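You operate a simulated robot arm through the tools that you are given. There is no shell and no other tool. Be economical: measure what you need, move in short steps, check, and stop when the job is done.

You are at the controls of a simulated two-armed robot. One attempt, no reset.

JOB
Press the knee board two times. Put the blue pad on the tray marked bound. Push the lower right bench drawer shut. Shut the drum stand drawer. Take the sandpaper box on the grey table and put it away on the top shelf of the brown rack. Take the rivet box from the grey table and leave it on top of the brown banded boards there. Take the dowel box on the grey table and put it away on the third shelf from the top of the grey rack. Put the bead pot on the grey table away on the fourth shelf from the bottom of the grey rack. Turn the gauge lock to FREE. Take the green frame and put it on the top shelf of the grey rack. Any order will do. Set down upright: rivet box, bead pot.

The check looks at the end state, three seconds after you hand in, the way a careful person would. Anything else that was tipped, shoved, dropped, spilled or broken makes it a failure.

ROBOT AND FRAMES
Two 7-joint arms with fingered hands on one trunk, on a base that drives. Base frame: it is fixed to the floor where the robot stands at the start and does not move with it; the origin is under the middle of the robot, x ahead of it, y to its left, z up. Units: mm, degrees, N and s.
The left shoulder is at the start at [70, 169, 1113], the right one opposite. With the tool pointing down near the work surface each hand reaches from about 280 to 680 mm from the robot's upright axis, wherever it stands, measured 20 degrees to its own side. Places, roughly: banded boards (16x20x15 cm) [-300, 2700, 1000]; bead pot [0, 3250, 1000]; blue pad (6x9x4 cm) [1900, -500, 1100]; dowel box [0, 3000, 1000]; drum stand drawer [1100, 2100, 200]; fourth shelf of the grey rack [-3100, 4800, 1200]; gauge lock [200, 2700, 900]; green frame [-750, 4500, 1000]; knee board [500, -200, 600]; lower right bench drawer [2700, 900, 400]; rivet box [-250, 2750, 1000]; sandpaper box [0, 2750, 1000]; third shelf of the grey rack [-3100, 4800, 800]; top shelf of the brown rack [-2800, -3100, 1600]; top shelf of the grey rack [-3100, 4800, 1600]; tray marked BOUND [500, -600, 400]. Payload 3.4 kg a hand.
Tool frame (each hand has its own): the origin (TCP) lies between the finger pads and is the grasp point; the fingertips stand 23 mm ahead of it; z points along the fingers, y is the line along which they close. Largest opening 116 mm; the body of the gripper starts 65 mm behind the TCP. The gripper is a hand of 4 fingers: y runs from the thumb to the fingers, the wrist lies at [0, 0, -211] in the tool frame, and closing takes about 1.5 s.
Orientation is that of the tool frame in the base frame, as [roll, pitch, yaw] about the fixed x, y, z axes, in that order (R = Rz(yaw) Ry(pitch) Rx(roll)). With the fingers straight down and closing along the base's y, the tool's x points along the base's -x, its y along +y and its z along -z.

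CONTROLS
- The arms move only by the tool step_arm. It takes "left_motion", "right_motion" or both (then of equal length, played together; a hand with none holds still); each is a list of rows, each a list of 7 numbers: the shift along the tool's x, y, z in mm, then the turn, a rotation vector about the tool's x, y, z in degrees, then the closure, from 0 (fully open) to 1 (shut). In form: [[x, y, z, rx, ry, rz, hand], ...]. A call has 1 to 20 rows; each row is the pose to reach, as a shift and turn from the pose commanded when the call began, along the tool's axes at that moment. Each row takes 0.2 s and may step no farther than 50 mm and 8.6 degrees from the row before; otherwise, or with a gripper value out of range, the whole call is refused. A pose out of reach is approached as far as the arm can. The call stops where the force on the tool passes 40 N (or 10 N more than at its start, if that is more) or the arm is blocked; 0.2 s more then pass. Each finger travels about 153 mm/s and halts on what it meets, pressing with about 29 N; the grip force reading is that of the motor and also rises with nothing between the fingers. The clock runs only during rows and for 0.2 s after the last one: add rows that repeat a pose to give the fingers time. It gives the time, the measured TCP pose, the force on the tool (base axes), the opening and the grip force at its end, in the units of the frame above (readings bear some noise), with the torque about the TCP (base axes, N m) and any sound that the robot's microphone picked up, and new pictures: "show" is both (left out), scene, wrist or none (wrist: the cameras of the hands that moved).
- Cameras (640 x 400 px; columns grow to the right, rows downward): "scene" is now at [90.5, -15.2, 1313.4]; the picture's right is [-0.44, -0.90, -0.00], its down [-0.82, 0.40, -0.40] and it looks along [0.36, -0.18, -0.91] (base axes); focal length 248 px, centre (320, 200). "left" rides on the left gripper at [-69, 1, -90] in its tool frame; the picture's right is [-0.01, -1.00, 0.00], its down [0.79, -0.01, -0.61] and it looks along [0.61, 0.00, 0.79] (tool axes); focal length 251 px, centre (320, 200). "right" rides on the right gripper at [68, 1, -90] in its tool frame; the picture's right is [-0.01, 1.00, 0.00], its down [-0.80, -0.01, -0.61] and it looks along [-0.61, -0.01, 0.80] (tool axes); focal length 251 px, centre (320, 200). There is no depth. A picture from a camera that has moved, and an enlarged one, comes with that camera's place and axes in the base frame and with its lens. The place of the scene camera against the robot may be out by one fixed shift of up to 25 mm in any direction.
- slide_trunk(by): slides the trunk up (or, below 0, down) by that many mm; the arms and the scene camera ride with it, the base frame stays. It gives what a move gives, with no picture.
- drive_base(legs): drives the robot by 1 to 6 legs, each [ahead, left, turn to the left] in mm, mm and degrees, along the robot's own axes; the way and the turn of a leg run together, so that a leg with both is an arc; at most 1500 mm and 180 degrees a leg. The arms and the cameras ride along, it lands a little off, and it stops where it bumps. It gives what a move gives, and a new picture of the scene camera.
- preshape(shape, hand): the hand has 4 fingers and takes this shape, open, in about a second: jaw (thumb against the fingers, like two jaws); tri (thumb and two fingers); tip (a fingertip pinch); poke (one finger out to press); point (the index stretched); flat (the hand flat); cup (the hand cupped); fist (a fist). The gripper value then closes the fingers along that shape, each until it touches; the sizes above hold for jaw. It gives what a move gives, with no picture.
- aim_head(pan, tilt): turns the head with the scene camera to pan (to the left, within 86 degrees either way) and tilt (down, from -29 to 69), counted from straight ahead of the robot. It gives what a move gives, and a new picture of the scene camera.
- zoom(camera, box): a new picture of the part [left, top, right, bottom] of that camera's present view, enlarged. It takes no simulated time.
- job_done(): hands the job in; it is judged then, once.

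Work in short steps. Places have to be worked out from the pictures, the camera data and where the tool is seen: move nearer, look again, correct. Check each grasp and each placing, and mend what went wrong. You have 483 turns and 360 pictures in all, those below and enlarged ones among them. Open the grippers and draw the arms clear of the work before you hand the job in, unless the task says otherwise; then end with one line.

The tools are called after "Call:" by a JSON object that holds its "op" and its "data". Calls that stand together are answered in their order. step_arm: Moves the arms, as the interface text tells. Its arguments: {"type":"object","properties":{"left_motion":{"type":"array","items":{"type":"array","items":{"type":"number"}}},"right_motion":{"type":"array","items":{"type":"array","items":{"type":"number"}}},"show":{"type":"string","enum":["both","scene","wrist","none"]}},"required":[]} The other tools are called the same way: slide_trunk (by) slides the trunk up or down; preshape (shape, hand) gives the hand a shape; drive_base (legs) drives the base; aim_head (pan, tilt) turns the head that bears the scene camera; zoom (camera, box) takes an enlarged picture of a part of a camera's view; job_done () hands the job in.

At the start:

```text
t: 0.0
left_eef_pos: [345.1, 40.4, 699.2]
left_orientation: [166.1, 0.0, -179.1]
left_wrist_force: [0.5, 0.4, -0.7]
left_wrist_torque: [0.01, 0.0, 0.01]
left_finger_gap: 115.8
left_grip_force: 0.2
left_shape: jaw
right_eef_pos: [264.3, -313.6, 741.8]
right_orientation: [180.0, 0.0, -180.0]
right_wrist_force: [0.6, -0.3, 0.7]
right_wrist_torque: [0.01, 0.01, -0.02]
right_finger_gap: 116.3
right_grip_force: 0.1
right_shape: jaw
trunk travel left (down, up): [-620.0, 320.0]
robot x, y, heading: [0.5, 0.5, 0.1]
head pan, tilt: [-26.1, 66.2]
```

scene: 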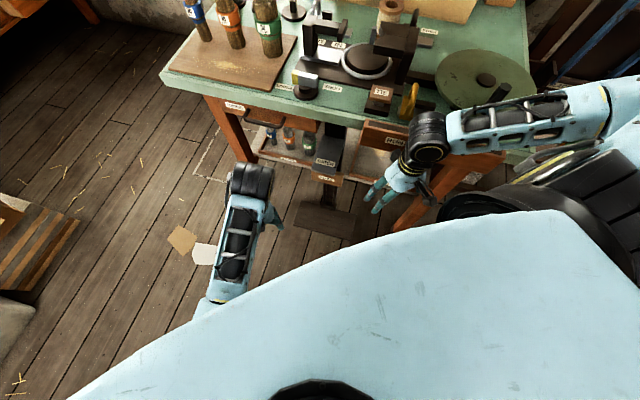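
right: 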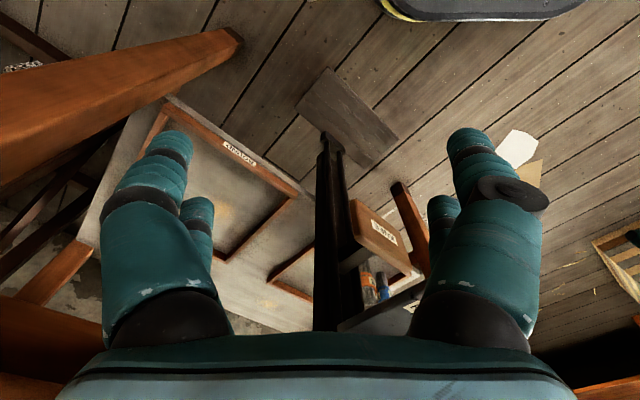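
left: 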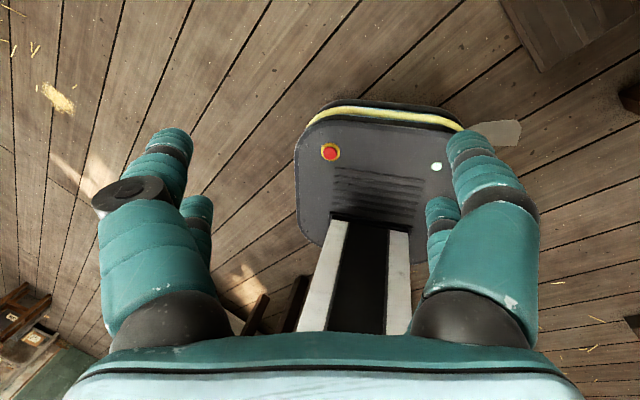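

The knee board seems to hang under the bench in front of me, on the black column. I'll zoom in on it before moving.

Call:
{"op": "zoom", "data": {"camera": "scene", "box": [200, 40, 480, 240]}}

Call:
{"op": "aim_head", "data": {"pan": -20, "tilt": 35}}

```text
2.00 times, centred on (340, 140) of scene
camera zoom: at [90.5, -15.2, 1313.4], right [-0.44, -0.9, 0.0], down [-0.82, 0.4, -0.4], along [0.36, -0.18, -0.91], focal length 496 px, centre (280, 320)
```

zoom: 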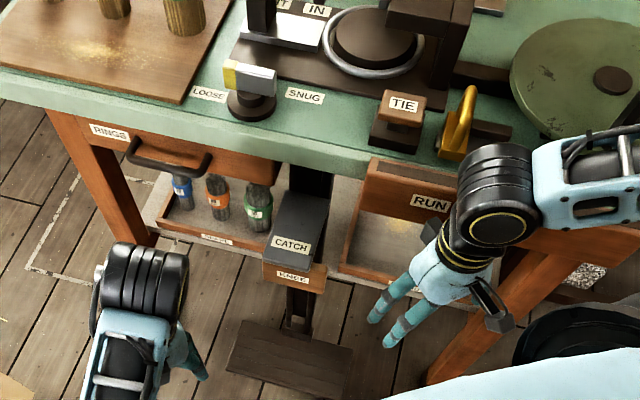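

```text
t: 1.0
left_eef_pos: [344.9, 42.0, 700.1]
left_orientation: [165.9, 0.0, -179.1]
left_wrist_force: [-0.2, 0.8, -0.1]
left_wrist_torque: [0.02, -0.02, -0.02]
left_finger_gap: 115.9
left_grip_force: 0.0
left_shape: jaw
right_eef_pos: [263.5, -313.9, 741.5]
right_orientation: [180.0, 0.0, 180.0]
right_wrist_force: [0.2, -0.2, -0.1]
right_wrist_torque: [0.0, -0.02, -0.02]
right_finger_gap: 115.6
right_grip_force: 0.1
right_shape: jaw
trunk travel left (down, up): [-620.0, 320.0]
robot x, y, heading: [-1.2, -2.3, -0.0]
head pan, tilt: [-20.0, 35.0]
camera scene: at [120.0, -19.3, 1354.4], right [-0.34, -0.94, 0.0], down [-0.54, 0.2, -0.82], along [0.77, -0.28, -0.57], focal length 248 px, centre (320, 200)
```

scene: 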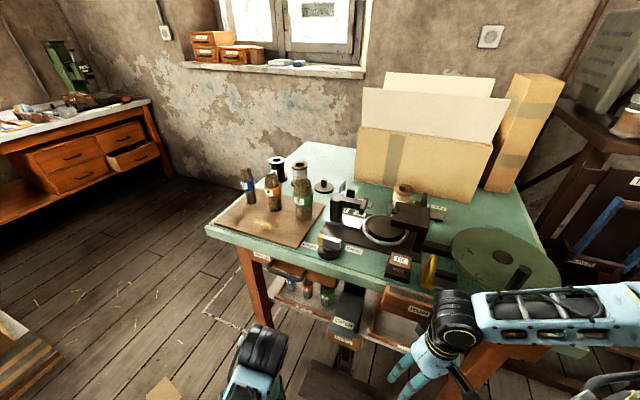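

I see a KNEE label under a CATCH box on the front of the bench. I'll enlarge that area and the sill to read the labels.

Call:
{"op": "zoom", "data": {"camera": "scene", "box": [220, 230, 460, 380]}}

Call:
{"op": "zoom", "data": {"camera": "scene", "box": [160, 0, 380, 140]}}

Call:
{"op": "zoom", "data": {"camera": "right", "box": [100, 60, 560, 340]}}

```text
2.67 times, centred on (340, 305) of scene
camera zoom: at [120.0, -19.3, 1354.4], right [-0.34, -0.94, 0.0], down [-0.54, 0.2, -0.82], along [0.77, -0.28, -0.57], focal length 661 px, centre (267, -80)
```

zoom: 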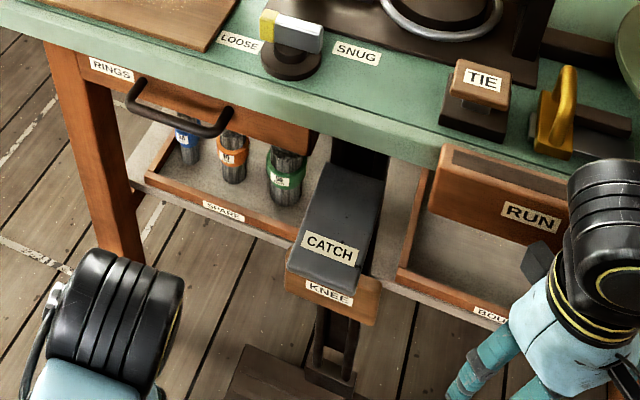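

```text
2.86 times, centred on (270, 70) of scene
camera zoom: at [120.0, -19.3, 1354.4], right [-0.34, -0.94, 0.0], down [-0.54, 0.2, -0.82], along [0.77, -0.28, -0.57], focal length 708 px, centre (463, 571)
```

zoom: 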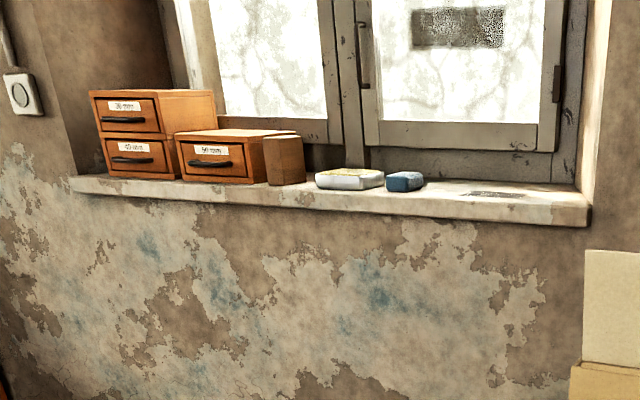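

```text
1.39 times, centred on (330, 200) of right
camera zoom: at [196.2, -313.0, 831.6], right [0.01, 1.0, 0.0], down [0.8, -0.01, 0.61], along [0.61, -0.01, -0.8], focal length 350 px, centre (306, 200)
```

zoom: 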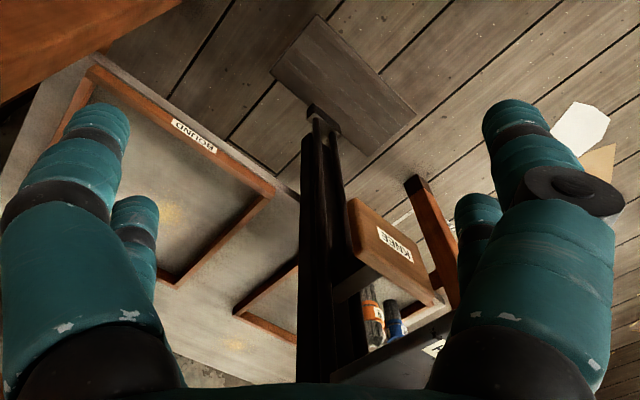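

The bench is turned about 40° to me: the knee board is near (466,-223,550) and is pushed along roughly (0.75,-0.66). I'll step left, then turn right to face it squarely, and look again.

Call:
{"op": "drive_base", "data": {"legs": [[0, 215, 0], [0, 0, -41]]}}

Call:
{"op": "aim_head", "data": {"pan": -10, "tilt": 50}}

```text
t: 4.5
left_eef_pos: [287.7, 16.6, 698.9]
left_orientation: [165.9, 0.1, 139.7]
left_wrist_force: [-0.1, -0.7, -0.7]
left_wrist_torque: [0.0, -0.02, 0.03]
left_finger_gap: 116.1
left_grip_force: 0.1
left_shape: jaw
right_eef_pos: [-8.2, -198.4, 740.8]
right_orientation: [179.9, -0.1, 138.9]
right_wrist_force: [-0.6, -0.6, 0.0]
right_wrist_torque: [-0.02, 0.01, -0.01]
right_finger_gap: 116.2
right_grip_force: 0.1
right_shape: jaw
trunk travel left (down, up): [-620.0, 320.0]
robot x, y, heading: [-1.6, 212.9, -40.9]
head pan, tilt: [-20.0, 35.0]
camera scene: at [67.2, 112.4, 1354.5], right [-0.88, -0.48, 0.0], down [-0.28, 0.5, -0.82], along [0.4, -0.72, -0.57], focal length 248 px, centre (320, 200)
```

scene: 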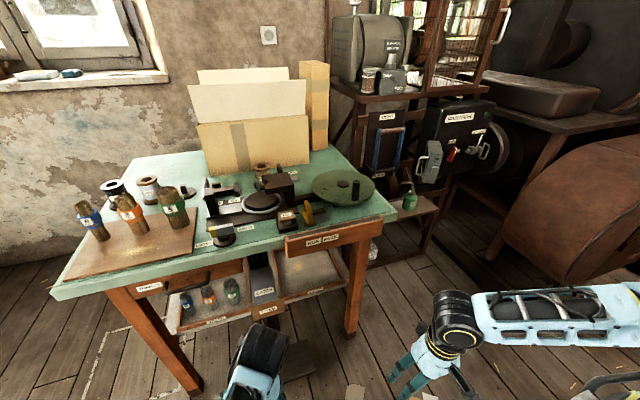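

```text
t: 5.3
left_eef_pos: [287.3, 16.5, 699.0]
left_orientation: [165.8, 0.0, 139.8]
left_wrist_force: [0.8, -0.5, -0.3]
left_wrist_torque: [0.02, 0.03, 0.04]
left_finger_gap: 116.1
left_grip_force: 0.0
left_shape: jaw
right_eef_pos: [-8.1, -197.8, 740.5]
right_orientation: [179.9, 0.1, 138.9]
right_wrist_force: [0.3, 0.1, -0.3]
right_wrist_torque: [-0.04, -0.03, -0.02]
right_finger_gap: 115.7
right_grip_force: 0.1
right_shape: jaw
trunk travel left (down, up): [-620.0, 320.0]
robot x, y, heading: [1.6, 215.4, -41.0]
head pan, tilt: [-10.0, 50.0]
camera scene: at [73.1, 129.5, 1332.8], right [-0.78, -0.63, 0.0], down [-0.48, 0.6, -0.64], along [0.4, -0.5, -0.77], focal length 248 px, centre (320, 200)
```

scene: 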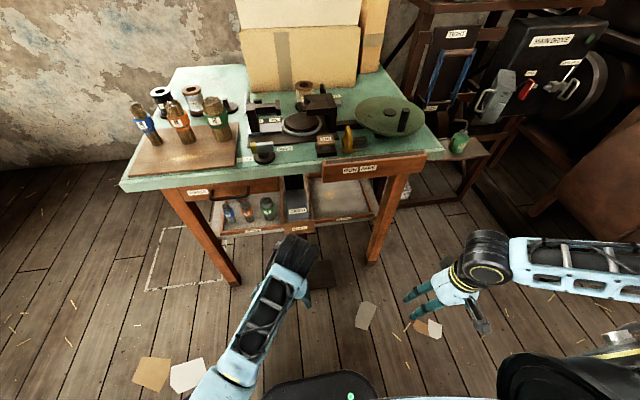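

The bench is square to me now. I'll zoom on the knee board and the machine labels.

Call:
{"op": "zoom", "data": {"camera": "scene", "box": [180, 120, 440, 290]}}

Call:
{"op": "zoom", "data": {"camera": "scene", "box": [400, 0, 640, 160]}}

```text
2.35 times, centred on (310, 205) of scene
camera zoom: at [73.1, 129.5, 1332.8], right [-0.78, -0.63, 0.0], down [-0.48, 0.6, -0.64], along [0.4, -0.5, -0.77], focal length 583 px, centre (344, 188)
```

zoom: 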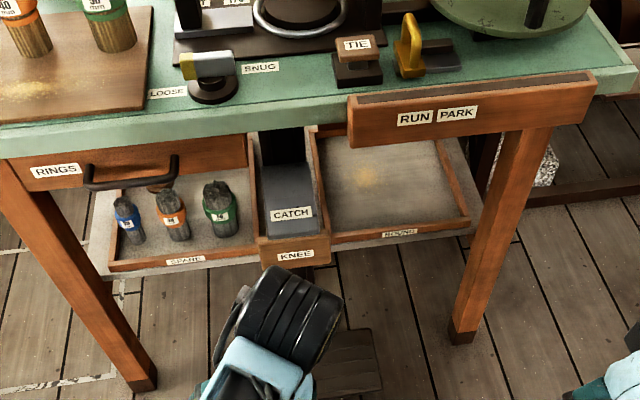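

```text
2.50 times, centred on (520, 80) of scene
camera zoom: at [73.1, 129.5, 1332.8], right [-0.78, -0.63, 0.0], down [-0.48, 0.6, -0.64], along [0.4, -0.5, -0.77], focal length 619 px, centre (-180, 500)
```

zoom: 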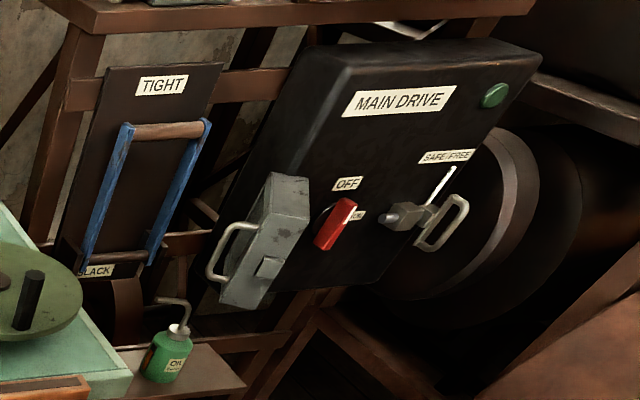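

Re-triangulated, the knee board face is near (431,-203,600). I'll step left so it sits in front of my right hand, set poke and turn that hand to point forward. The left hand moves aside.

Call:
{"op": "drive_base", "data": {"legs": [[0, 100, 0]]}}

Call:
{"op": "preshape", "data": {"hand": "right", "shape": "poke"}}

Call:
{"op": "step_arm", "data": {"right_motion": [[-16, 15, 10, 0, -7.5, 0, 0], [-32, 30, 20, 0, -15, 0, 0], [-48, 45, 30, 0, -22.5, 0, 0], [-64, 60, 40, 0, -30, 0, 0], [-80, 75, 50, 0, -37.5, 0, 0], [-96, 90, 60, 0, -45, 0, 0], [-112, 105, 70, 0, -52.5, 0, 0], [-128, 120, 80, 0, -60, 0, 0], [-144, 135, 90, 0, -67.5, 0, 0], [-160, 150, 100, 0, -75, 0, 0], [-176, 165, 110, 0, -82.5, 0, 0], [-192, 180, 120, 0, -90, 0, 0]], "left_motion": [[0, 15, 0, 0, 0, 0, 0], [0, 30, 0, 0, 0, 0, 0], [0, 45, 0, 0, 0, 0, 0], [0, 60, 0, 0, 0, 0, 0], [0, 75, 0, 0, 0, 0, 0], [0, 90, 0, 0, 0, 0, 0], [0, 105, 0, 0, 0, 0, 0], [0, 120, 0, 0, 0, 0, 0], [0, 135, 0, 0, 0, 0, 0], [0, 150, 0, 0, 0, 0, 0], [0, 165, 0, 0, 0, 0, 0], [0, 165, 0, 0, 0, 0, 0]], "show": "scene"}}

```text
t: 6.5
left_eef_pos: [355.4, 92.4, 698.6]
left_orientation: [165.9, 0.0, 139.8]
left_wrist_force: [0.1, 0.4, 1.2]
left_wrist_torque: [-0.01, -0.01, 0.01]
left_finger_gap: 115.7
left_grip_force: 0.2
left_shape: jaw
right_eef_pos: [57.6, -122.1, 741.7]
right_orientation: [180.0, 0.0, 138.9]
right_wrist_force: [0.5, -0.1, 0.1]
right_wrist_torque: [0.0, 0.02, -0.01]
right_finger_gap: 116.0
right_grip_force: 0.0
right_shape: jaw
trunk travel left (down, up): [-620.0, 320.0]
robot x, y, heading: [64.8, 286.3, -41.2]
head pan, tilt: [-10.0, 50.0]
camera scene: at [140.0, 206.2, 1332.7], right [-0.78, -0.63, 0.0], down [-0.48, 0.6, -0.64], along [0.4, -0.5, -0.77], focal length 248 px, centre (320, 200)
```

scene: 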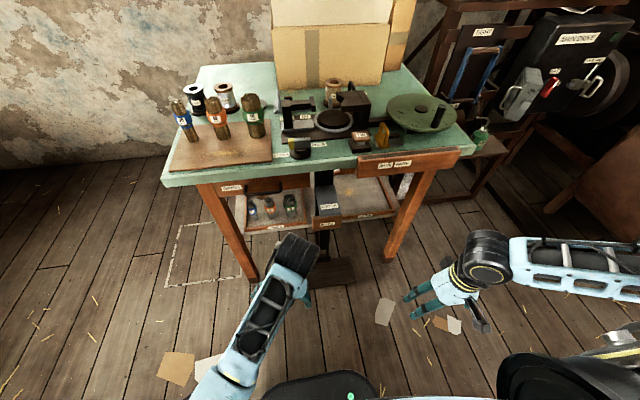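

```text
t: 7.3
left_eef_pos: [353.6, 92.6, 699.1]
left_orientation: [165.9, 0.0, 139.8]
left_wrist_force: [0.3, 0.2, -0.2]
left_wrist_torque: [0.01, 0.03, -0.03]
left_finger_gap: 115.8
left_grip_force: 0.0
left_shape: jaw
right_eef_pos: [58.6, -121.9, 740.7]
right_orientation: [179.9, -0.1, 138.9]
right_wrist_force: [-0.1, 0.7, 0.1]
right_wrist_torque: [0.0, -0.01, 0.04]
right_finger_gap: 0.0
right_grip_force: 0.0
right_shape: poke
trunk travel left (down, up): [-620.0, 320.0]
robot x, y, heading: [66.3, 288.7, -41.0]
head pan, tilt: [-10.0, 50.0]
```

```text
t: 9.9
left_eef_pos: [468.2, 234.8, 735.6]
left_orientation: [161.9, -0.5, 138.9]
left_wrist_force: [0.3, 0.1, -0.1]
left_wrist_torque: [-0.02, 0.0, 0.01]
left_finger_gap: 116.0
left_grip_force: 0.1
left_shape: jaw
right_eef_pos: [323.1, -110.3, 621.4]
right_orientation: [37.0, 90.0, -4.0]
right_wrist_force: [-0.2, 0.2, -0.5]
right_wrist_torque: [-0.04, 0.01, 0.02]
right_finger_gap: 0.1
right_grip_force: 0.1
right_shape: poke
trunk travel left (down, up): [-620.0, 320.0]
robot x, y, heading: [69.2, 289.0, -41.1]
head pan, tilt: [-10.0, 50.0]
camera scene: at [141.1, 205.9, 1332.7], right [-0.78, -0.63, 0.0], down [-0.48, 0.6, -0.64], along [0.4, -0.5, -0.77], focal length 248 px, centre (320, 200)
```

scene: 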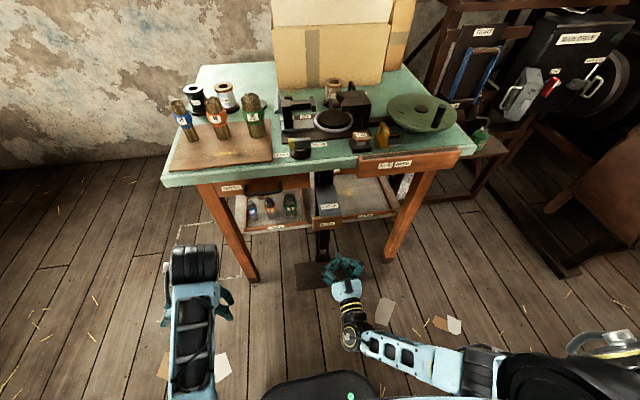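

I'll enlarge the area with the hand and the knee board to judge their relative position.

Call:
{"op": "zoom", "data": {"camera": "scene", "box": [260, 150, 420, 350]}}

Call:
{"op": "zoom", "data": {"camera": "right", "box": [0, 0, 640, 400]}}

```text
2.00 times, centred on (340, 250) of scene
camera zoom: at [141.1, 205.9, 1332.7], right [-0.78, -0.63, 0.0], down [-0.48, 0.6, -0.64], along [0.4, -0.5, -0.77], focal length 496 px, centre (280, 100)
```

zoom: 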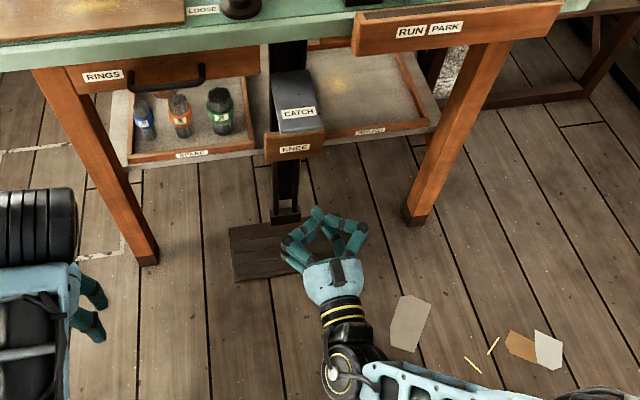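

```text
1.00 times, centred on (320, 200) of right (not enlarged: the box is as wide or as high as the picture)
camera zoom: at [257.1, -51.0, 553.4], right [0.66, 0.75, 0.01], down [-0.46, 0.39, 0.79], along [0.6, -0.53, 0.61], focal length 251 px, centre (320, 200)
```

zoom: 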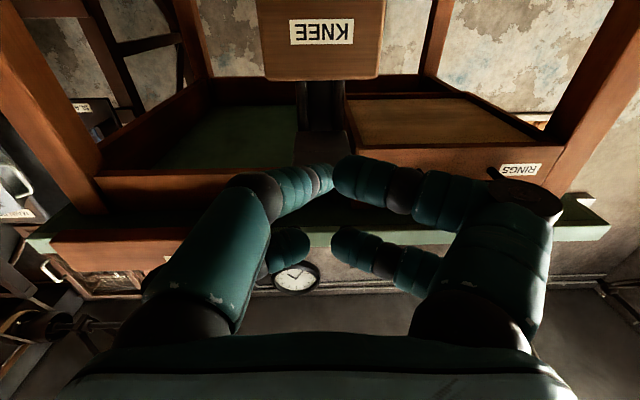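

Right and scene cameras agree the knee board is at about (434,-203,570), 145 mm ahead of the TCP. I'll go down 50 and forward 90.

Call:
{"op": "step_arm", "data": {"right_motion": [[25, 0, 0, 0, 0, 0, 0], [50, 0, 0, 0, 0, 0, 0], [50, 0, 30, 0, 0, 0, 0], [50, 0, 60, 0, 0, 0, 0], [50, 0, 90, 0, 0, 0, 0]], "show": "wrist"}}

Call:
{"op": "zoom", "data": {"camera": "scene", "box": [260, 150, 420, 250]}}

```text
t: 11.2
left_eef_pos: [471.2, 232.0, 738.2]
left_orientation: [161.9, -0.1, 139.0]
left_wrist_force: [-0.3, 0.0, -0.8]
left_wrist_torque: [0.0, -0.01, -0.02]
left_finger_gap: 116.1
left_grip_force: 0.0
left_shape: jaw
right_eef_pos: [360.9, -148.5, 589.3]
right_orientation: [106.7, 90.0, 65.6]
right_wrist_force: [-0.9, 0.1, 1.4]
right_wrist_torque: [0.02, -0.04, 0.01]
right_finger_gap: 0.1
right_grip_force: 0.1
right_shape: poke
right hand out of reach, approached as far as the arm can: row 3, 4, 5
trunk travel left (down, up): [-620.0, 320.0]
robot x, y, heading: [62.4, 288.7, -41.3]
head pan, tilt: [-10.0, 50.0]
camera right: at [295.1, -88.7, 521.6], right [0.66, 0.75, 0.01], down [-0.46, 0.39, 0.8], along [0.6, -0.53, 0.61], focal length 251 px, centre (320, 200)
```

right: 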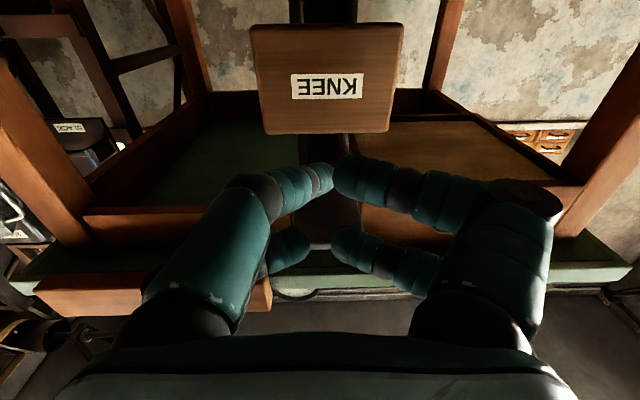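

```text
4.00 times, centred on (340, 200) of scene
camera zoom: at [139.2, 205.8, 1332.8], right [-0.78, -0.63, 0.0], down [-0.48, 0.6, -0.64], along [0.4, -0.5, -0.77], focal length 991 px, centre (240, 200)
```

zoom: 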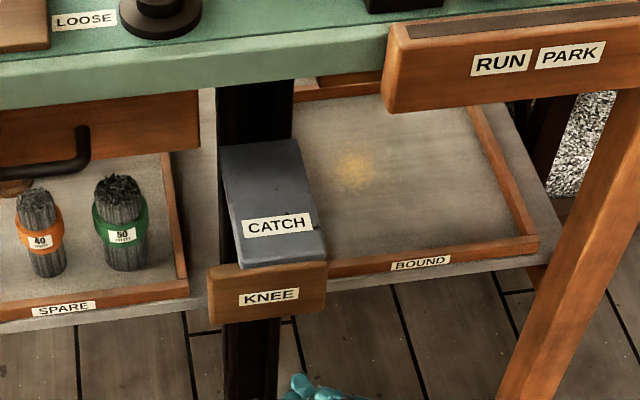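

Reach ran out, so I'll lower the trunk by 150 and bring the hand back up to the knee board's height of about z 562.

Call:
{"op": "slide_trunk", "data": {"by": -150}}

Call:
{"op": "step_arm", "data": {"right_motion": [[-30, 0, 0, 0, 0, 0, 0], [-60, 0, 0, 0, 0, 0, 0], [-90, 0, 0, 0, 0, 0, 0], [-120, 0, 0, 0, 0, 0, 0], [-120, 0, 0, 0, 0, 0, 0]], "show": "wrist"}}

```text
t: 12.9
left_eef_pos: [474.3, 232.5, 588.9]
left_orientation: [161.9, 0.1, 139.1]
left_wrist_force: [-0.2, -0.1, 0.1]
left_wrist_torque: [0.0, -0.01, 0.0]
left_finger_gap: 115.9
left_grip_force: 0.0
left_shape: jaw
right_eef_pos: [361.5, -148.9, 439.6]
right_orientation: [49.9, 90.0, 8.9]
right_wrist_force: [-0.2, 0.0, -0.4]
right_wrist_torque: [0.0, 0.04, 0.01]
right_finger_gap: 0.2
right_grip_force: 0.0
right_shape: poke
trunk travel left (down, up): [-470.0, 470.0]
robot x, y, heading: [63.6, 289.7, -40.9]
head pan, tilt: [-10.0, 50.0]
```

```text
t: 14.1
left_eef_pos: [471.3, 231.3, 589.1]
left_orientation: [162.0, 0.0, 139.0]
left_wrist_force: [0.5, 0.7, -0.4]
left_wrist_torque: [-0.03, 0.01, -0.02]
left_finger_gap: 115.8
left_grip_force: 0.0
left_shape: jaw
right_eef_pos: [361.8, -149.6, 559.3]
right_orientation: [-128.3, 89.9, -169.3]
right_wrist_force: [0.1, -0.1, -0.6]
right_wrist_torque: [-0.01, 0.01, 0.01]
right_finger_gap: 0.2
right_grip_force: 0.1
right_shape: poke
trunk travel left (down, up): [-470.0, 470.0]
robot x, y, heading: [66.8, 288.3, -40.9]
head pan, tilt: [-10.0, 50.0]
camera right: at [295.7, -88.9, 491.6], right [0.66, 0.75, 0.01], down [-0.46, 0.39, 0.8], along [0.6, -0.53, 0.61], focal length 251 px, centre (320, 200)
```

right: 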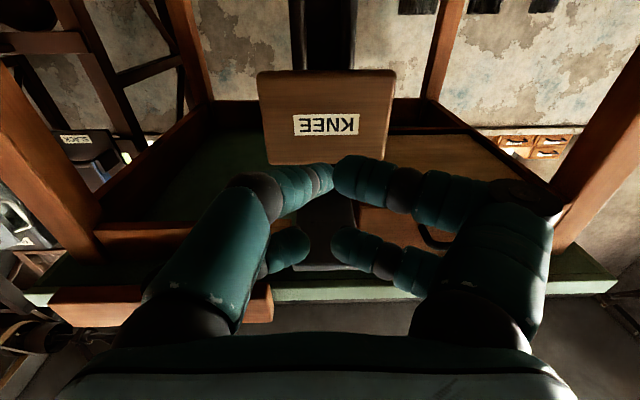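

The hand is level with the board centre and about 66 mm short of contact. I'll push forward in steps until it responds.

Call:
{"op": "step_arm", "data": {"right_motion": [[5, 3, 20, 0, 0, 0, 0], [5, 3, 40, 0, 0, 0, 0], [5, 3, 50, 0, 0, 0, 0], [5, 3, 60, 0, 0, 0, 0], [5, 3, 68, 0, 0, 0, 0], [5, 3, 74, 0, 0, 0, 0], [5, 3, 80, 0, 0, 0, 0]], "show": "wrist"}}

```text
t: 15.7
left_eef_pos: [472.2, 232.5, 589.5]
left_orientation: [161.9, 0.0, 139.1]
left_wrist_force: [0.1, -0.1, -0.4]
left_wrist_torque: [-0.01, 0.02, -0.01]
left_finger_gap: 115.9
left_grip_force: 0.0
left_shape: jaw
right_eef_pos: [422.7, -199.1, 553.6]
right_orientation: [-150.4, 90.0, 168.5]
right_wrist_force: [-0.5, 0.3, 0.4]
right_wrist_torque: [0.03, -0.01, -0.01]
right_finger_gap: 0.0
right_grip_force: 0.1
right_shape: poke
trunk travel left (down, up): [-470.0, 470.0]
robot x, y, heading: [71.0, 291.9, -41.0]
head pan, tilt: [-10.0, 50.0]
camera right: at [356.8, -139.4, 485.7], right [0.66, 0.75, 0.01], down [-0.46, 0.39, 0.8], along [0.6, -0.53, 0.61], focal length 251 px, centre (320, 200)
```

right: 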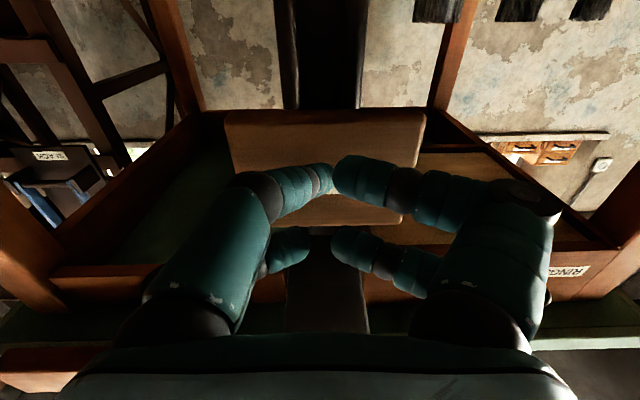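

No contact yet; the board looks about 40 mm farther. I'll keep advancing in small steps.

Call:
{"op": "step_arm", "data": {"right_motion": [[0, 0, 10, 0, 0, 0, 0], [0, 0, 18, 0, 0, 0, 0], [0, 0, 24, 0, 0, 0, 0], [0, 0, 30, 0, 0, 0, 0], [0, 0, 36, 0, 0, 0, 0], [0, 0, 42, 0, 0, 0, 0], [0, 0, 48, 0, 0, 0, 0], [0, 0, 54, 0, 0, 0, 0], [0, 0, 60, 0, 0, 0, 0]], "show": "both"}}

```text
t: 17.6
left_eef_pos: [471.4, 233.3, 589.6]
left_orientation: [161.8, 0.2, 139.0]
left_wrist_force: [1.0, 0.2, 0.2]
left_wrist_torque: [0.05, 0.0, 0.0]
left_finger_gap: 116.1
left_grip_force: 0.1
left_shape: jaw
right_eef_pos: [463.1, -234.7, 551.9]
right_orientation: [-120.1, 89.8, -161.2]
right_wrist_force: [-20.0, 15.4, 7.5]
right_wrist_torque: [-0.05, -0.05, -0.14]
right_finger_gap: 0.0
right_grip_force: 0.0
right_shape: poke
trunk travel left (down, up): [-470.0, 470.0]
robot x, y, heading: [66.2, 288.6, -41.2]
head pan, tilt: [-10.0, 50.0]
stopped in row 9 (right hand): the force on the tool passed its limit at 42 N (the readings are from after the stop); the commanded pose is now the measured one
camera scene: at [137.2, 208.5, 1183.2], right [-0.78, -0.63, 0.0], down [-0.48, 0.6, -0.64], along [0.4, -0.5, -0.76], focal length 248 px, centre (320, 200)
camera right: at [396.3, -174.5, 485.3], right [0.66, 0.75, 0.01], down [-0.46, 0.4, 0.8], along [0.6, -0.53, 0.61], focal length 251 px, centre (320, 200)
```

scene: 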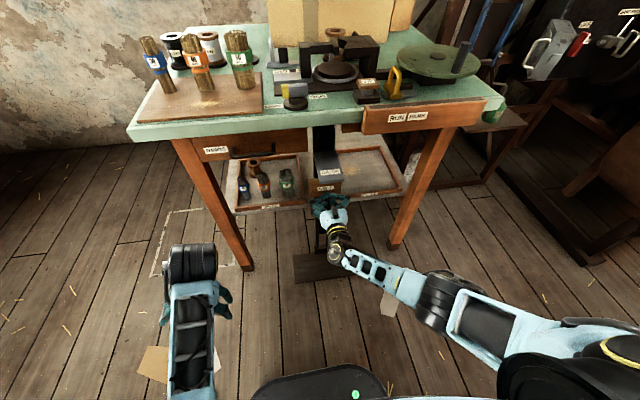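
right: 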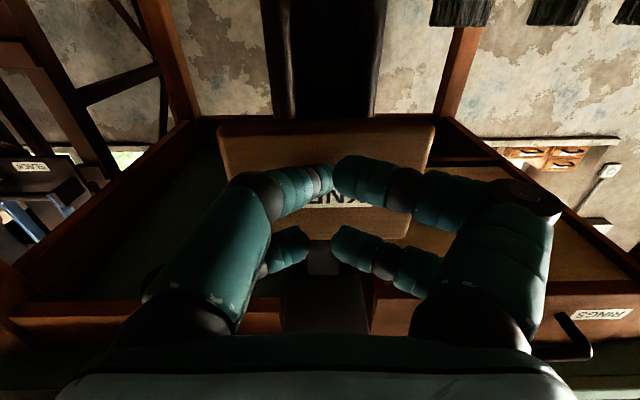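

Contact, with 26 N held and no sound. I'll push a little further to see whether the board travels.

Call:
{"op": "step_arm", "data": {"right_motion": [[0, 0, 4, 0, 0, 0, 0], [0, 0, 8, 0, 0, 0, 0], [0, 0, 12, 0, 0, 0, 0], [0, 0, 16, 0, 0, 0, 0], [0, 0, 20, 0, 0, 0, 0]], "show": "none"}}

Call:
{"op": "zoom", "data": {"camera": "scene", "box": [260, 110, 420, 210]}}

```text
t: 18.1
left_eef_pos: [471.8, 234.1, 590.4]
left_orientation: [161.5, 0.3, 138.9]
left_wrist_force: [0.2, 0.1, -0.4]
left_wrist_torque: [0.0, 0.04, 0.0]
left_finger_gap: 116.0
left_grip_force: 0.0
left_shape: jaw
right_eef_pos: [462.3, -235.3, 551.0]
right_orientation: [-141.1, 89.7, 177.6]
right_wrist_force: [-15.8, 15.9, 5.6]
right_wrist_torque: [-0.13, -0.1, 0.13]
right_finger_gap: 0.1
right_grip_force: 0.1
right_shape: poke
trunk travel left (down, up): [-470.0, 470.0]
robot x, y, heading: [67.3, 288.2, -41.3]
head pan, tilt: [-10.0, 50.0]
stopped in row 2 (right hand): the force on the tool passed its limit at 46 N (the readings are from after the stop); the commanded pose is now the measured one
```

```text
4.00 times, centred on (340, 160) of scene
camera zoom: at [135.6, 209.6, 1183.3], right [-0.78, -0.63, 0.0], down [-0.48, 0.6, -0.65], along [0.4, -0.5, -0.76], focal length 991 px, centre (240, 360)
```

zoom: 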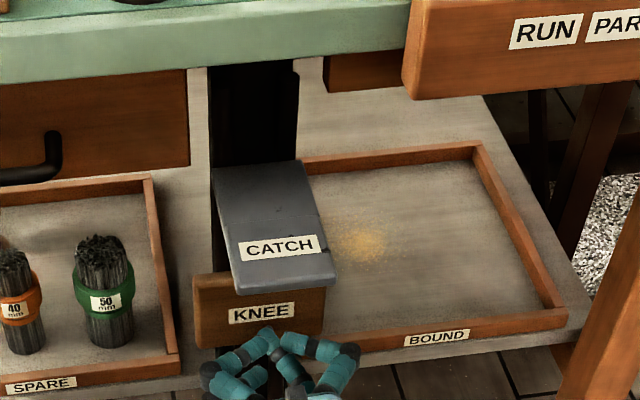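

The board now looks set back beneath the catch, so it seems to be at its stop. I'll retract 60 mm and check whether it springs back.

Call:
{"op": "step_arm", "data": {"right_motion": [[0, 0, -10, 0, 0, 0, 0], [0, 0, -20, 0, 0, 0, 0], [0, 0, -40, 0, 0, 0, 0], [0, 0, -60, 0, 0, 0, 0], [0, 0, -70, 0, 0, 0, 0]], "show": "none"}}

Call:
{"op": "zoom", "data": {"camera": "scene", "box": [260, 110, 420, 210]}}

```text
t: 19.3
left_eef_pos: [472.4, 232.2, 588.2]
left_orientation: [161.7, -0.1, 139.0]
left_wrist_force: [1.4, -0.6, 0.8]
left_wrist_torque: [0.03, 0.06, 0.01]
left_finger_gap: 115.9
left_grip_force: 0.1
left_shape: jaw
right_eef_pos: [411.4, -190.4, 550.4]
right_orientation: [-156.7, 89.5, 161.9]
right_wrist_force: [0.5, -0.2, -0.1]
right_wrist_torque: [0.0, 0.0, 0.0]
right_finger_gap: 0.1
right_grip_force: 0.0
right_shape: poke
trunk travel left (down, up): [-470.0, 470.0]
robot x, y, heading: [69.5, 292.3, -41.5]
head pan, tilt: [-10.0, 50.0]
```

```text
4.00 times, centred on (340, 160) of scene
camera zoom: at [138.8, 206.2, 1182.7], right [-0.78, -0.63, 0.0], down [-0.48, 0.6, -0.64], along [0.4, -0.5, -0.77], focal length 991 px, centre (240, 360)
```

zoom: 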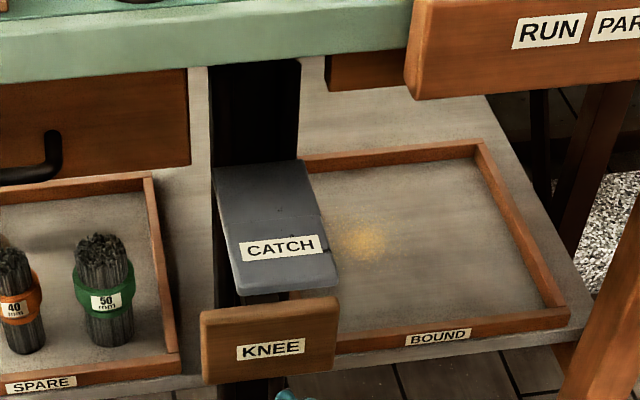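

It springs back, so that counted as one press. Now the second one, in one continuous push and release.

Call:
{"op": "step_arm", "data": {"right_motion": [[0, 0, 15, 0, 0, 0, 0], [0, 0, 30, 0, 0, 0, 0], [0, 0, 45, 0, 0, 0, 0], [0, 0, 54, 0, 0, 0, 0], [0, 0, 62, 0, 0, 0, 0], [0, 0, 68, 0, 0, 0, 0], [0, 0, 74, 0, 0, 0, 0], [0, 0, 80, 0, 0, 0, 0]], "show": "none"}}

Call:
{"op": "zoom", "data": {"camera": "scene", "box": [260, 110, 420, 210]}}

Call:
{"op": "step_arm", "data": {"right_motion": [[0, 0, -15, 0, 0, 0, 0], [0, 0, -45, 0, 0, 0, 0], [0, 0, -80, 0, 0, 0, 0], [0, 0, -120, 0, 0, 0, 0], [0, 0, -150, 0, 0, 0, 0]], "show": "scene"}}

```text
t: 20.9
left_eef_pos: [470.9, 233.2, 590.6]
left_orientation: [161.7, 0.2, 138.8]
left_wrist_force: [-0.7, -0.5, 0.1]
left_wrist_torque: [-0.01, 0.0, -0.03]
left_finger_gap: 116.0
left_grip_force: 0.0
left_shape: jaw
right_eef_pos: [460.4, -238.0, 547.4]
right_orientation: [-145.6, 89.3, 172.9]
right_wrist_force: [-21.5, 16.0, 6.0]
right_wrist_torque: [-0.01, 0.03, -0.13]
right_finger_gap: 0.0
right_grip_force: 0.0
right_shape: poke
trunk travel left (down, up): [-470.0, 470.0]
robot x, y, heading: [61.8, 291.8, -41.6]
head pan, tilt: [-10.0, 50.0]
stopped in row 7 (right hand): the force on the tool passed its limit at 45 N (the readings are from after the stop); the commanded pose is now the measured one
```

```text
4.00 times, centred on (340, 160) of scene
camera zoom: at [135.7, 209.2, 1183.3], right [-0.78, -0.62, 0.0], down [-0.48, 0.6, -0.65], along [0.4, -0.5, -0.76], focal length 991 px, centre (240, 360)
```

zoom: 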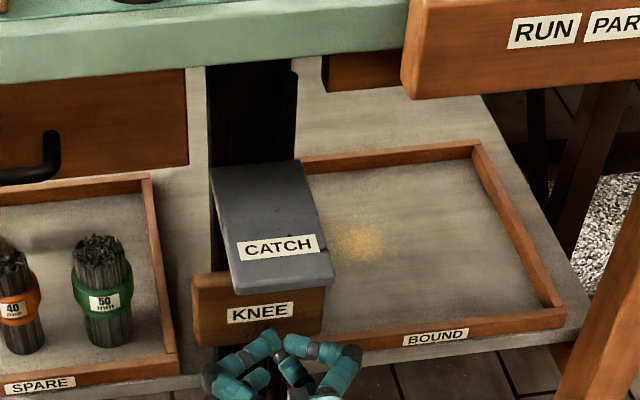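

```text
t: 22.1
left_eef_pos: [471.5, 232.2, 590.2]
left_orientation: [161.6, -0.1, 138.9]
left_wrist_force: [-0.1, -0.4, -0.4]
left_wrist_torque: [-0.03, 0.02, -0.02]
left_finger_gap: 115.8
left_grip_force: 0.1
left_shape: jaw
right_eef_pos: [350.9, -138.8, 551.5]
right_orientation: [-156.2, 89.2, 162.4]
right_wrist_force: [-0.5, 0.1, -0.1]
right_wrist_torque: [0.01, -0.03, 0.02]
right_finger_gap: 0.0
right_grip_force: 0.1
right_shape: poke
trunk travel left (down, up): [-470.0, 470.0]
robot x, y, heading: [67.7, 292.0, -41.7]
head pan, tilt: [-10.0, 50.0]
camera scene: at [138.0, 206.5, 1182.8], right [-0.78, -0.62, 0.0], down [-0.48, 0.6, -0.64], along [0.4, -0.5, -0.77], focal length 248 px, centre (320, 200)
```

scene: 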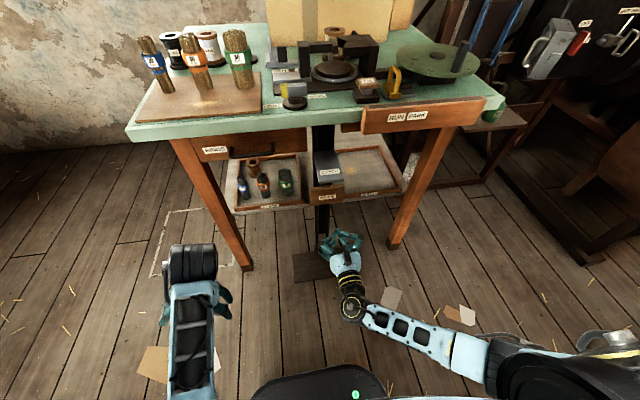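

Both presses went in and the board returned. Next I'll bring the right hand back to pointing down, set jaw, and raise the trunk for the sill.

Call:
{"op": "step_arm", "data": {"right_motion": [[0, 0, -20, 0, 0, 0, 0], [0, -15, -40, 0, 8, 0, 0], [0, -30, -60, 0, 16, 0, 0], [0, -45, -80, 0, 24, 0, 0], [0, -60, -100, 0, 32, 0, 0], [0, -75, -120, 0, 40, 0, 0], [0, -90, -140, 0, 48, 0, 0], [0, -105, -150, 0, 56, 0, 0], [0, -120, -150, 0, 64, 0, 0], [0, -120, -150, 0, 72, 0, 0], [0, -120, -150, 0, 80, 0, 0], [0, -120, -150, 0, 88, 0, 0], [0, -120, -150, 0, 90, 0, 0]], "show": "none"}}

Call:
{"op": "preshape", "data": {"hand": "right", "shape": "jaw"}}

Call:
{"op": "slide_trunk", "data": {"by": 450}}

Call:
{"op": "aim_head", "data": {"pan": 60, "tilt": 30}}

```text
t: 24.9
left_eef_pos: [471.2, 233.1, 590.1]
left_orientation: [161.6, 0.0, 138.8]
left_wrist_force: [0.5, 0.1, -0.3]
left_wrist_torque: [-0.02, 0.02, 0.02]
left_finger_gap: 116.1
left_grip_force: 0.1
left_shape: jaw
right_eef_pos: [158.2, -128.5, 550.9]
right_orientation: [-179.7, -0.9, 138.6]
right_wrist_force: [0.0, -0.1, -0.7]
right_wrist_torque: [-0.02, 0.0, 0.01]
right_finger_gap: 0.0
right_grip_force: 0.1
right_shape: poke
trunk travel left (down, up): [-470.0, 470.0]
robot x, y, heading: [66.0, 287.8, -41.1]
head pan, tilt: [-10.0, 50.0]
```

```text
t: 25.8
left_eef_pos: [472.0, 230.9, 589.5]
left_orientation: [161.5, 0.0, 138.9]
left_wrist_force: [-0.1, -0.5, 0.2]
left_wrist_torque: [0.0, 0.0, 0.0]
left_finger_gap: 116.0
left_grip_force: 0.0
left_shape: jaw
right_eef_pos: [157.5, -130.7, 551.0]
right_orientation: [-179.7, -0.7, 138.6]
right_wrist_force: [0.2, -0.6, -0.2]
right_wrist_torque: [0.01, -0.02, 0.05]
right_finger_gap: 115.9
right_grip_force: 0.1
right_shape: jaw
trunk travel left (down, up): [-470.0, 470.0]
robot x, y, heading: [63.6, 291.0, -41.3]
head pan, tilt: [-10.0, 50.0]
```

```text
refused: 450 is not a number from -400 to 400
```

```text
t: 27.2
left_eef_pos: [471.3, 233.1, 588.8]
left_orientation: [161.7, 0.0, 138.9]
left_wrist_force: [-0.2, -0.1, 0.2]
left_wrist_torque: [-0.01, 0.01, 0.05]
left_finger_gap: 115.8
left_grip_force: 0.0
left_shape: jaw
right_eef_pos: [157.3, -128.9, 549.4]
right_orientation: [-179.7, -0.7, 138.5]
right_wrist_force: [0.6, 0.3, 0.0]
right_wrist_torque: [0.0, 0.07, 0.01]
right_finger_gap: 115.9
right_grip_force: 0.1
right_shape: jaw
trunk travel left (down, up): [-470.0, 470.0]
robot x, y, heading: [63.6, 285.1, -41.5]
head pan, tilt: [60.0, 30.0]
camera scene: at [175.8, 295.3, 1212.2], right [0.32, -0.95, 0.0], down [-0.47, -0.16, -0.87], along [0.82, 0.28, -0.5], focal length 248 px, centre (320, 200)
```

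scene: 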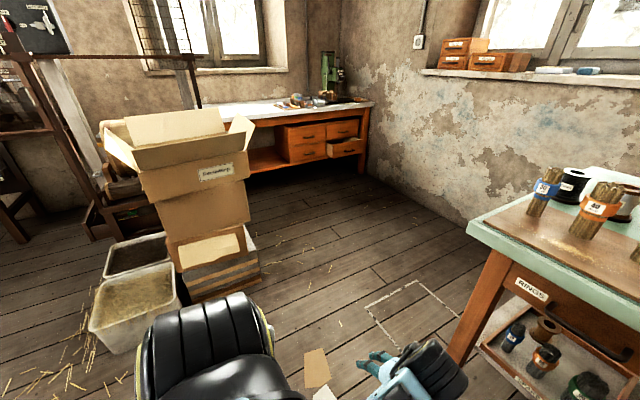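

The room is turned about -41° to the base frame, so this heading already faces the sill wall. I'll raise the trunk, sidestep left past the bench, then drive ahead and look.

Call:
{"op": "slide_trunk", "data": {"by": 400}}

Call:
{"op": "drive_base", "data": {"legs": [[0, 730, 0], [700, 0, 0]]}}

Call:
{"op": "aim_head", "data": {"pan": -5, "tilt": 30}}

```text
t: 31.0
left_eef_pos: [472.1, 233.7, 989.5]
left_orientation: [161.7, 0.0, 138.9]
left_wrist_force: [0.1, -0.5, -0.4]
left_wrist_torque: [-0.01, 0.03, -0.01]
left_finger_gap: 116.1
left_grip_force: 0.1
left_shape: jaw
right_eef_pos: [158.8, -129.4, 951.1]
right_orientation: [-179.6, -0.7, 138.5]
right_wrist_force: [0.4, 0.2, 0.3]
right_wrist_torque: [0.0, -0.01, -0.04]
right_finger_gap: 115.9
right_grip_force: 0.0
right_shape: jaw
trunk travel left (down, up): [-870.0, 70.0]
robot x, y, heading: [64.9, 287.2, -41.1]
head pan, tilt: [60.0, 30.0]
```

```text
t: 38.4
left_eef_pos: [1482.9, 304.7, 989.7]
left_orientation: [161.7, 0.0, 138.5]
left_wrist_force: [0.3, 0.8, 0.1]
left_wrist_torque: [-0.01, 0.02, 0.03]
left_finger_gap: 116.0
left_grip_force: 0.0
left_shape: jaw
right_eef_pos: [1166.9, -53.8, 950.2]
right_orientation: [-179.8, -0.7, 138.2]
right_wrist_force: [-0.1, 0.4, 0.3]
right_wrist_torque: [0.0, 0.02, -0.03]
right_finger_gap: 115.8
right_grip_force: 0.0
right_shape: jaw
trunk travel left (down, up): [-870.0, 70.0]
robot x, y, heading: [1075.4, 364.9, -41.5]
head pan, tilt: [60.0, 30.0]
camera scene: at [1186.5, 370.0, 1612.3], right [0.31, -0.95, 0.0], down [-0.47, -0.16, -0.87], along [0.82, 0.27, -0.5], focal length 248 px, centre (320, 200)
```

scene: 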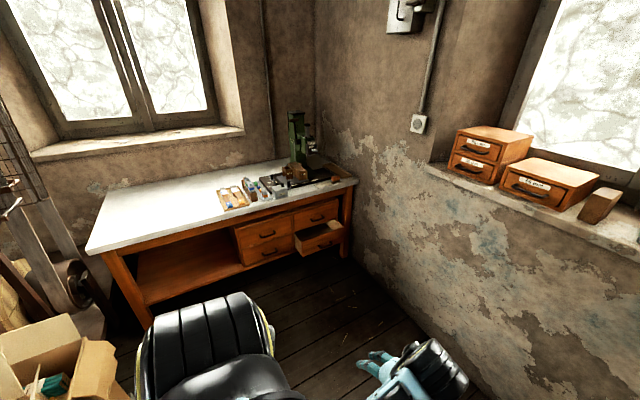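

```text
t: 39.8
left_eef_pos: [1482.9, 304.5, 989.6]
left_orientation: [161.5, 0.0, 138.5]
left_wrist_force: [0.3, -1.1, 0.4]
left_wrist_torque: [0.0, -0.04, 0.0]
left_finger_gap: 115.9
left_grip_force: 0.1
left_shape: jaw
right_eef_pos: [1167.1, -55.5, 950.1]
right_orientation: [-179.7, -0.7, 138.2]
right_wrist_force: [1.1, -0.5, -0.4]
right_wrist_torque: [0.02, -0.03, 0.0]
right_finger_gap: 115.9
right_grip_force: 0.0
right_shape: jaw
trunk travel left (down, up): [-870.0, 70.0]
robot x, y, heading: [1077.3, 361.9, -41.7]
head pan, tilt: [-5.0, 30.0]
camera scene: at [1163.6, 275.1, 1612.2], right [-0.73, -0.69, 0.0], down [-0.34, 0.36, -0.87], along [0.59, -0.63, -0.5], focal length 248 px, centre (320, 200)
```

scene: 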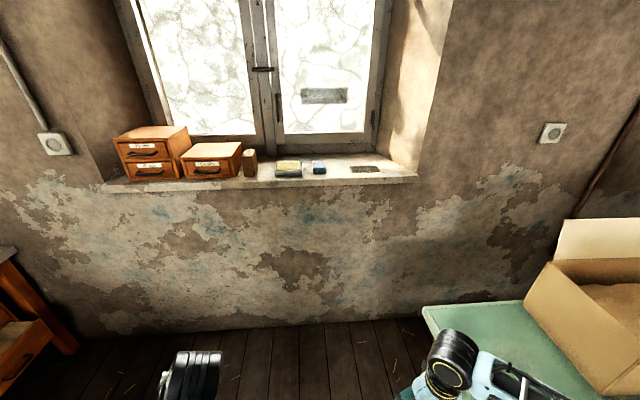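

The sill is straight ahead with the blue pad beside a yellow and white one, roughly 1350 mm off. I'll drive 600 closer and look again.

Call:
{"op": "drive_base", "data": {"legs": [[600, 40, 0]]}}

Call:
{"op": "zoom", "data": {"camera": "scene", "box": [200, 150, 440, 300]}}

```text
t: 43.2
left_eef_pos: [1961.0, -71.8, 990.5]
left_orientation: [161.5, 0.2, 138.3]
left_wrist_force: [-0.3, 0.4, 0.3]
left_wrist_torque: [0.0, 0.0, -0.03]
left_finger_gap: 116.0
left_grip_force: 0.0
left_shape: jaw
right_eef_pos: [1644.1, -430.7, 950.8]
right_orientation: [-179.7, -0.6, 138.0]
right_wrist_force: [0.4, 0.0, 0.3]
right_wrist_torque: [0.0, -0.03, -0.03]
right_finger_gap: 115.8
right_grip_force: 0.1
right_shape: jaw
trunk travel left (down, up): [-870.0, 70.0]
robot x, y, heading: [1555.2, -9.7, -42.0]
head pan, tilt: [-5.0, 30.0]
camera scene: at [1641.6, -99.9, 1612.4], right [-0.73, -0.68, 0.0], down [-0.34, 0.36, -0.87], along [0.59, -0.63, -0.5], focal length 248 px, centre (320, 200)
```

scene: 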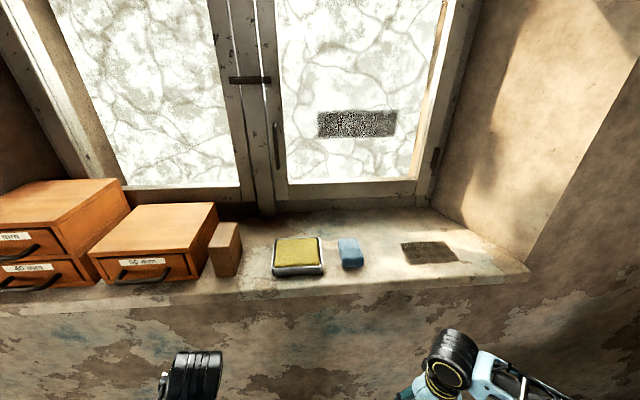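

```text
2.67 times, centred on (320, 225) of scene
camera zoom: at [1641.6, -99.9, 1612.4], right [-0.73, -0.68, 0.0], down [-0.34, 0.36, -0.87], along [0.59, -0.63, -0.5], focal length 661 px, centre (320, 133)
```

zoom: 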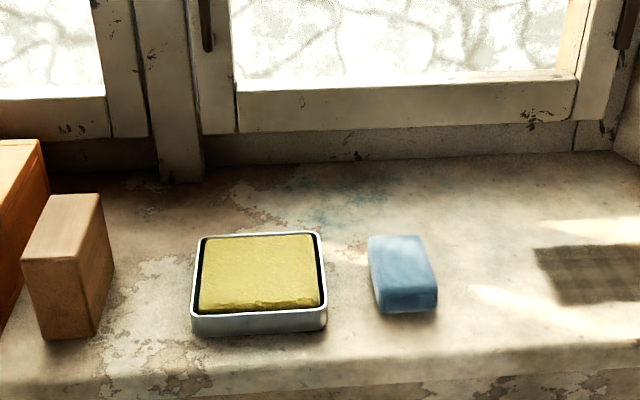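

Triangulation puts the blue pad at about (1931,-534,1150), with its long axis along heading -47°. I'll lift the trunk and right hand, pull the left hand back, and close in 80 mm.

Call:
{"op": "slide_trunk", "data": {"by": 65}}

Call:
{"op": "step_arm", "data": {"right_motion": [[0, 0, -40, 0, 0, 0, 0], [0, 0, -80, 0, 0, 0, 0], [0, 0, -120, 0, 0, 0, 0], [0, 0, -160, 0, 0, 0, 0], [0, 0, -200, 0, 0, 0, 0], [0, 0, -240, 0, 0, 0, 0]], "left_motion": [[20, 0, 0, 0, 0, 0, 0], [40, 0, 0, 0, 0, 0, 0], [60, 0, 0, 0, 0, 0, 0], [80, 0, 0, 0, 0, 0, 0], [100, 0, 0, 0, 0, 0, 0], [100, 0, 0, 0, 0, 0, 0]], "show": "none"}}

Call:
{"op": "drive_base", "data": {"legs": [[80, 0, 0]]}}

```text
t: 44.3
left_eef_pos: [1961.4, -72.0, 1054.6]
left_orientation: [161.5, 0.1, 138.3]
left_wrist_force: [0.4, 0.4, 0.0]
left_wrist_torque: [0.01, 0.02, 0.01]
left_finger_gap: 115.6
left_grip_force: 0.1
left_shape: jaw
right_eef_pos: [1644.6, -430.9, 1016.2]
right_orientation: [-179.7, -0.7, 138.0]
right_wrist_force: [0.0, 1.2, 0.4]
right_wrist_torque: [-0.01, 0.01, -0.01]
right_finger_gap: 115.8
right_grip_force: 0.0
right_shape: jaw
trunk travel left (down, up): [-935.0, 5.0]
robot x, y, heading: [1560.4, -16.4, -41.8]
head pan, tilt: [-5.0, 30.0]
```

```text
t: 45.4
left_eef_pos: [1922.5, 11.2, 1059.5]
left_orientation: [154.1, 0.9, 133.8]
left_wrist_force: [0.1, -0.6, -0.4]
left_wrist_torque: [0.02, -0.02, -0.01]
left_finger_gap: 116.2
left_grip_force: 0.2
left_shape: jaw
right_eef_pos: [1647.7, -431.0, 1199.6]
right_orientation: [-179.7, -0.6, 138.0]
right_wrist_force: [-0.4, 0.1, 0.4]
right_wrist_torque: [-0.08, -0.04, 0.0]
right_finger_gap: 115.7
right_grip_force: 0.0
right_shape: jaw
trunk travel left (down, up): [-935.0, 5.0]
robot x, y, heading: [1556.1, -13.0, -41.7]
head pan, tilt: [-5.0, 30.0]
stopped in row 5 (left hand): the arm was blocked; the commanded pose is now the measured one
```

```text
t: 46.5
left_eef_pos: [1976.8, -37.2, 1060.3]
left_orientation: [154.0, 1.1, 133.9]
left_wrist_force: [-0.1, 0.1, 0.0]
left_wrist_torque: [-0.01, -0.02, 0.01]
left_finger_gap: 115.9
left_grip_force: 0.0
left_shape: jaw
right_eef_pos: [1700.2, -478.5, 1200.9]
right_orientation: [-179.7, -0.5, 137.9]
right_wrist_force: [0.0, -0.6, -0.3]
right_wrist_torque: [-0.03, -0.03, 0.0]
right_finger_gap: 116.0
right_grip_force: 0.1
right_shape: jaw
trunk travel left (down, up): [-935.0, 5.0]
robot x, y, heading: [1612.8, -67.0, -42.2]
head pan, tilt: [-5.0, 30.0]
camera scene: at [1693.5, -146.3, 1678.1], right [-0.73, -0.68, 0.0], down [-0.34, 0.36, -0.87], along [0.59, -0.63, -0.49], focal length 248 px, centre (320, 200)
```

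scene: 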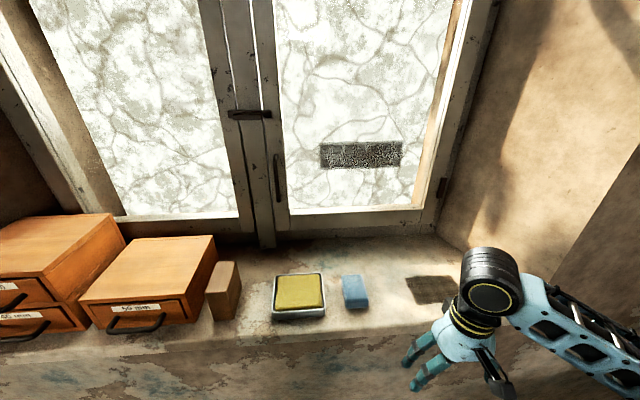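

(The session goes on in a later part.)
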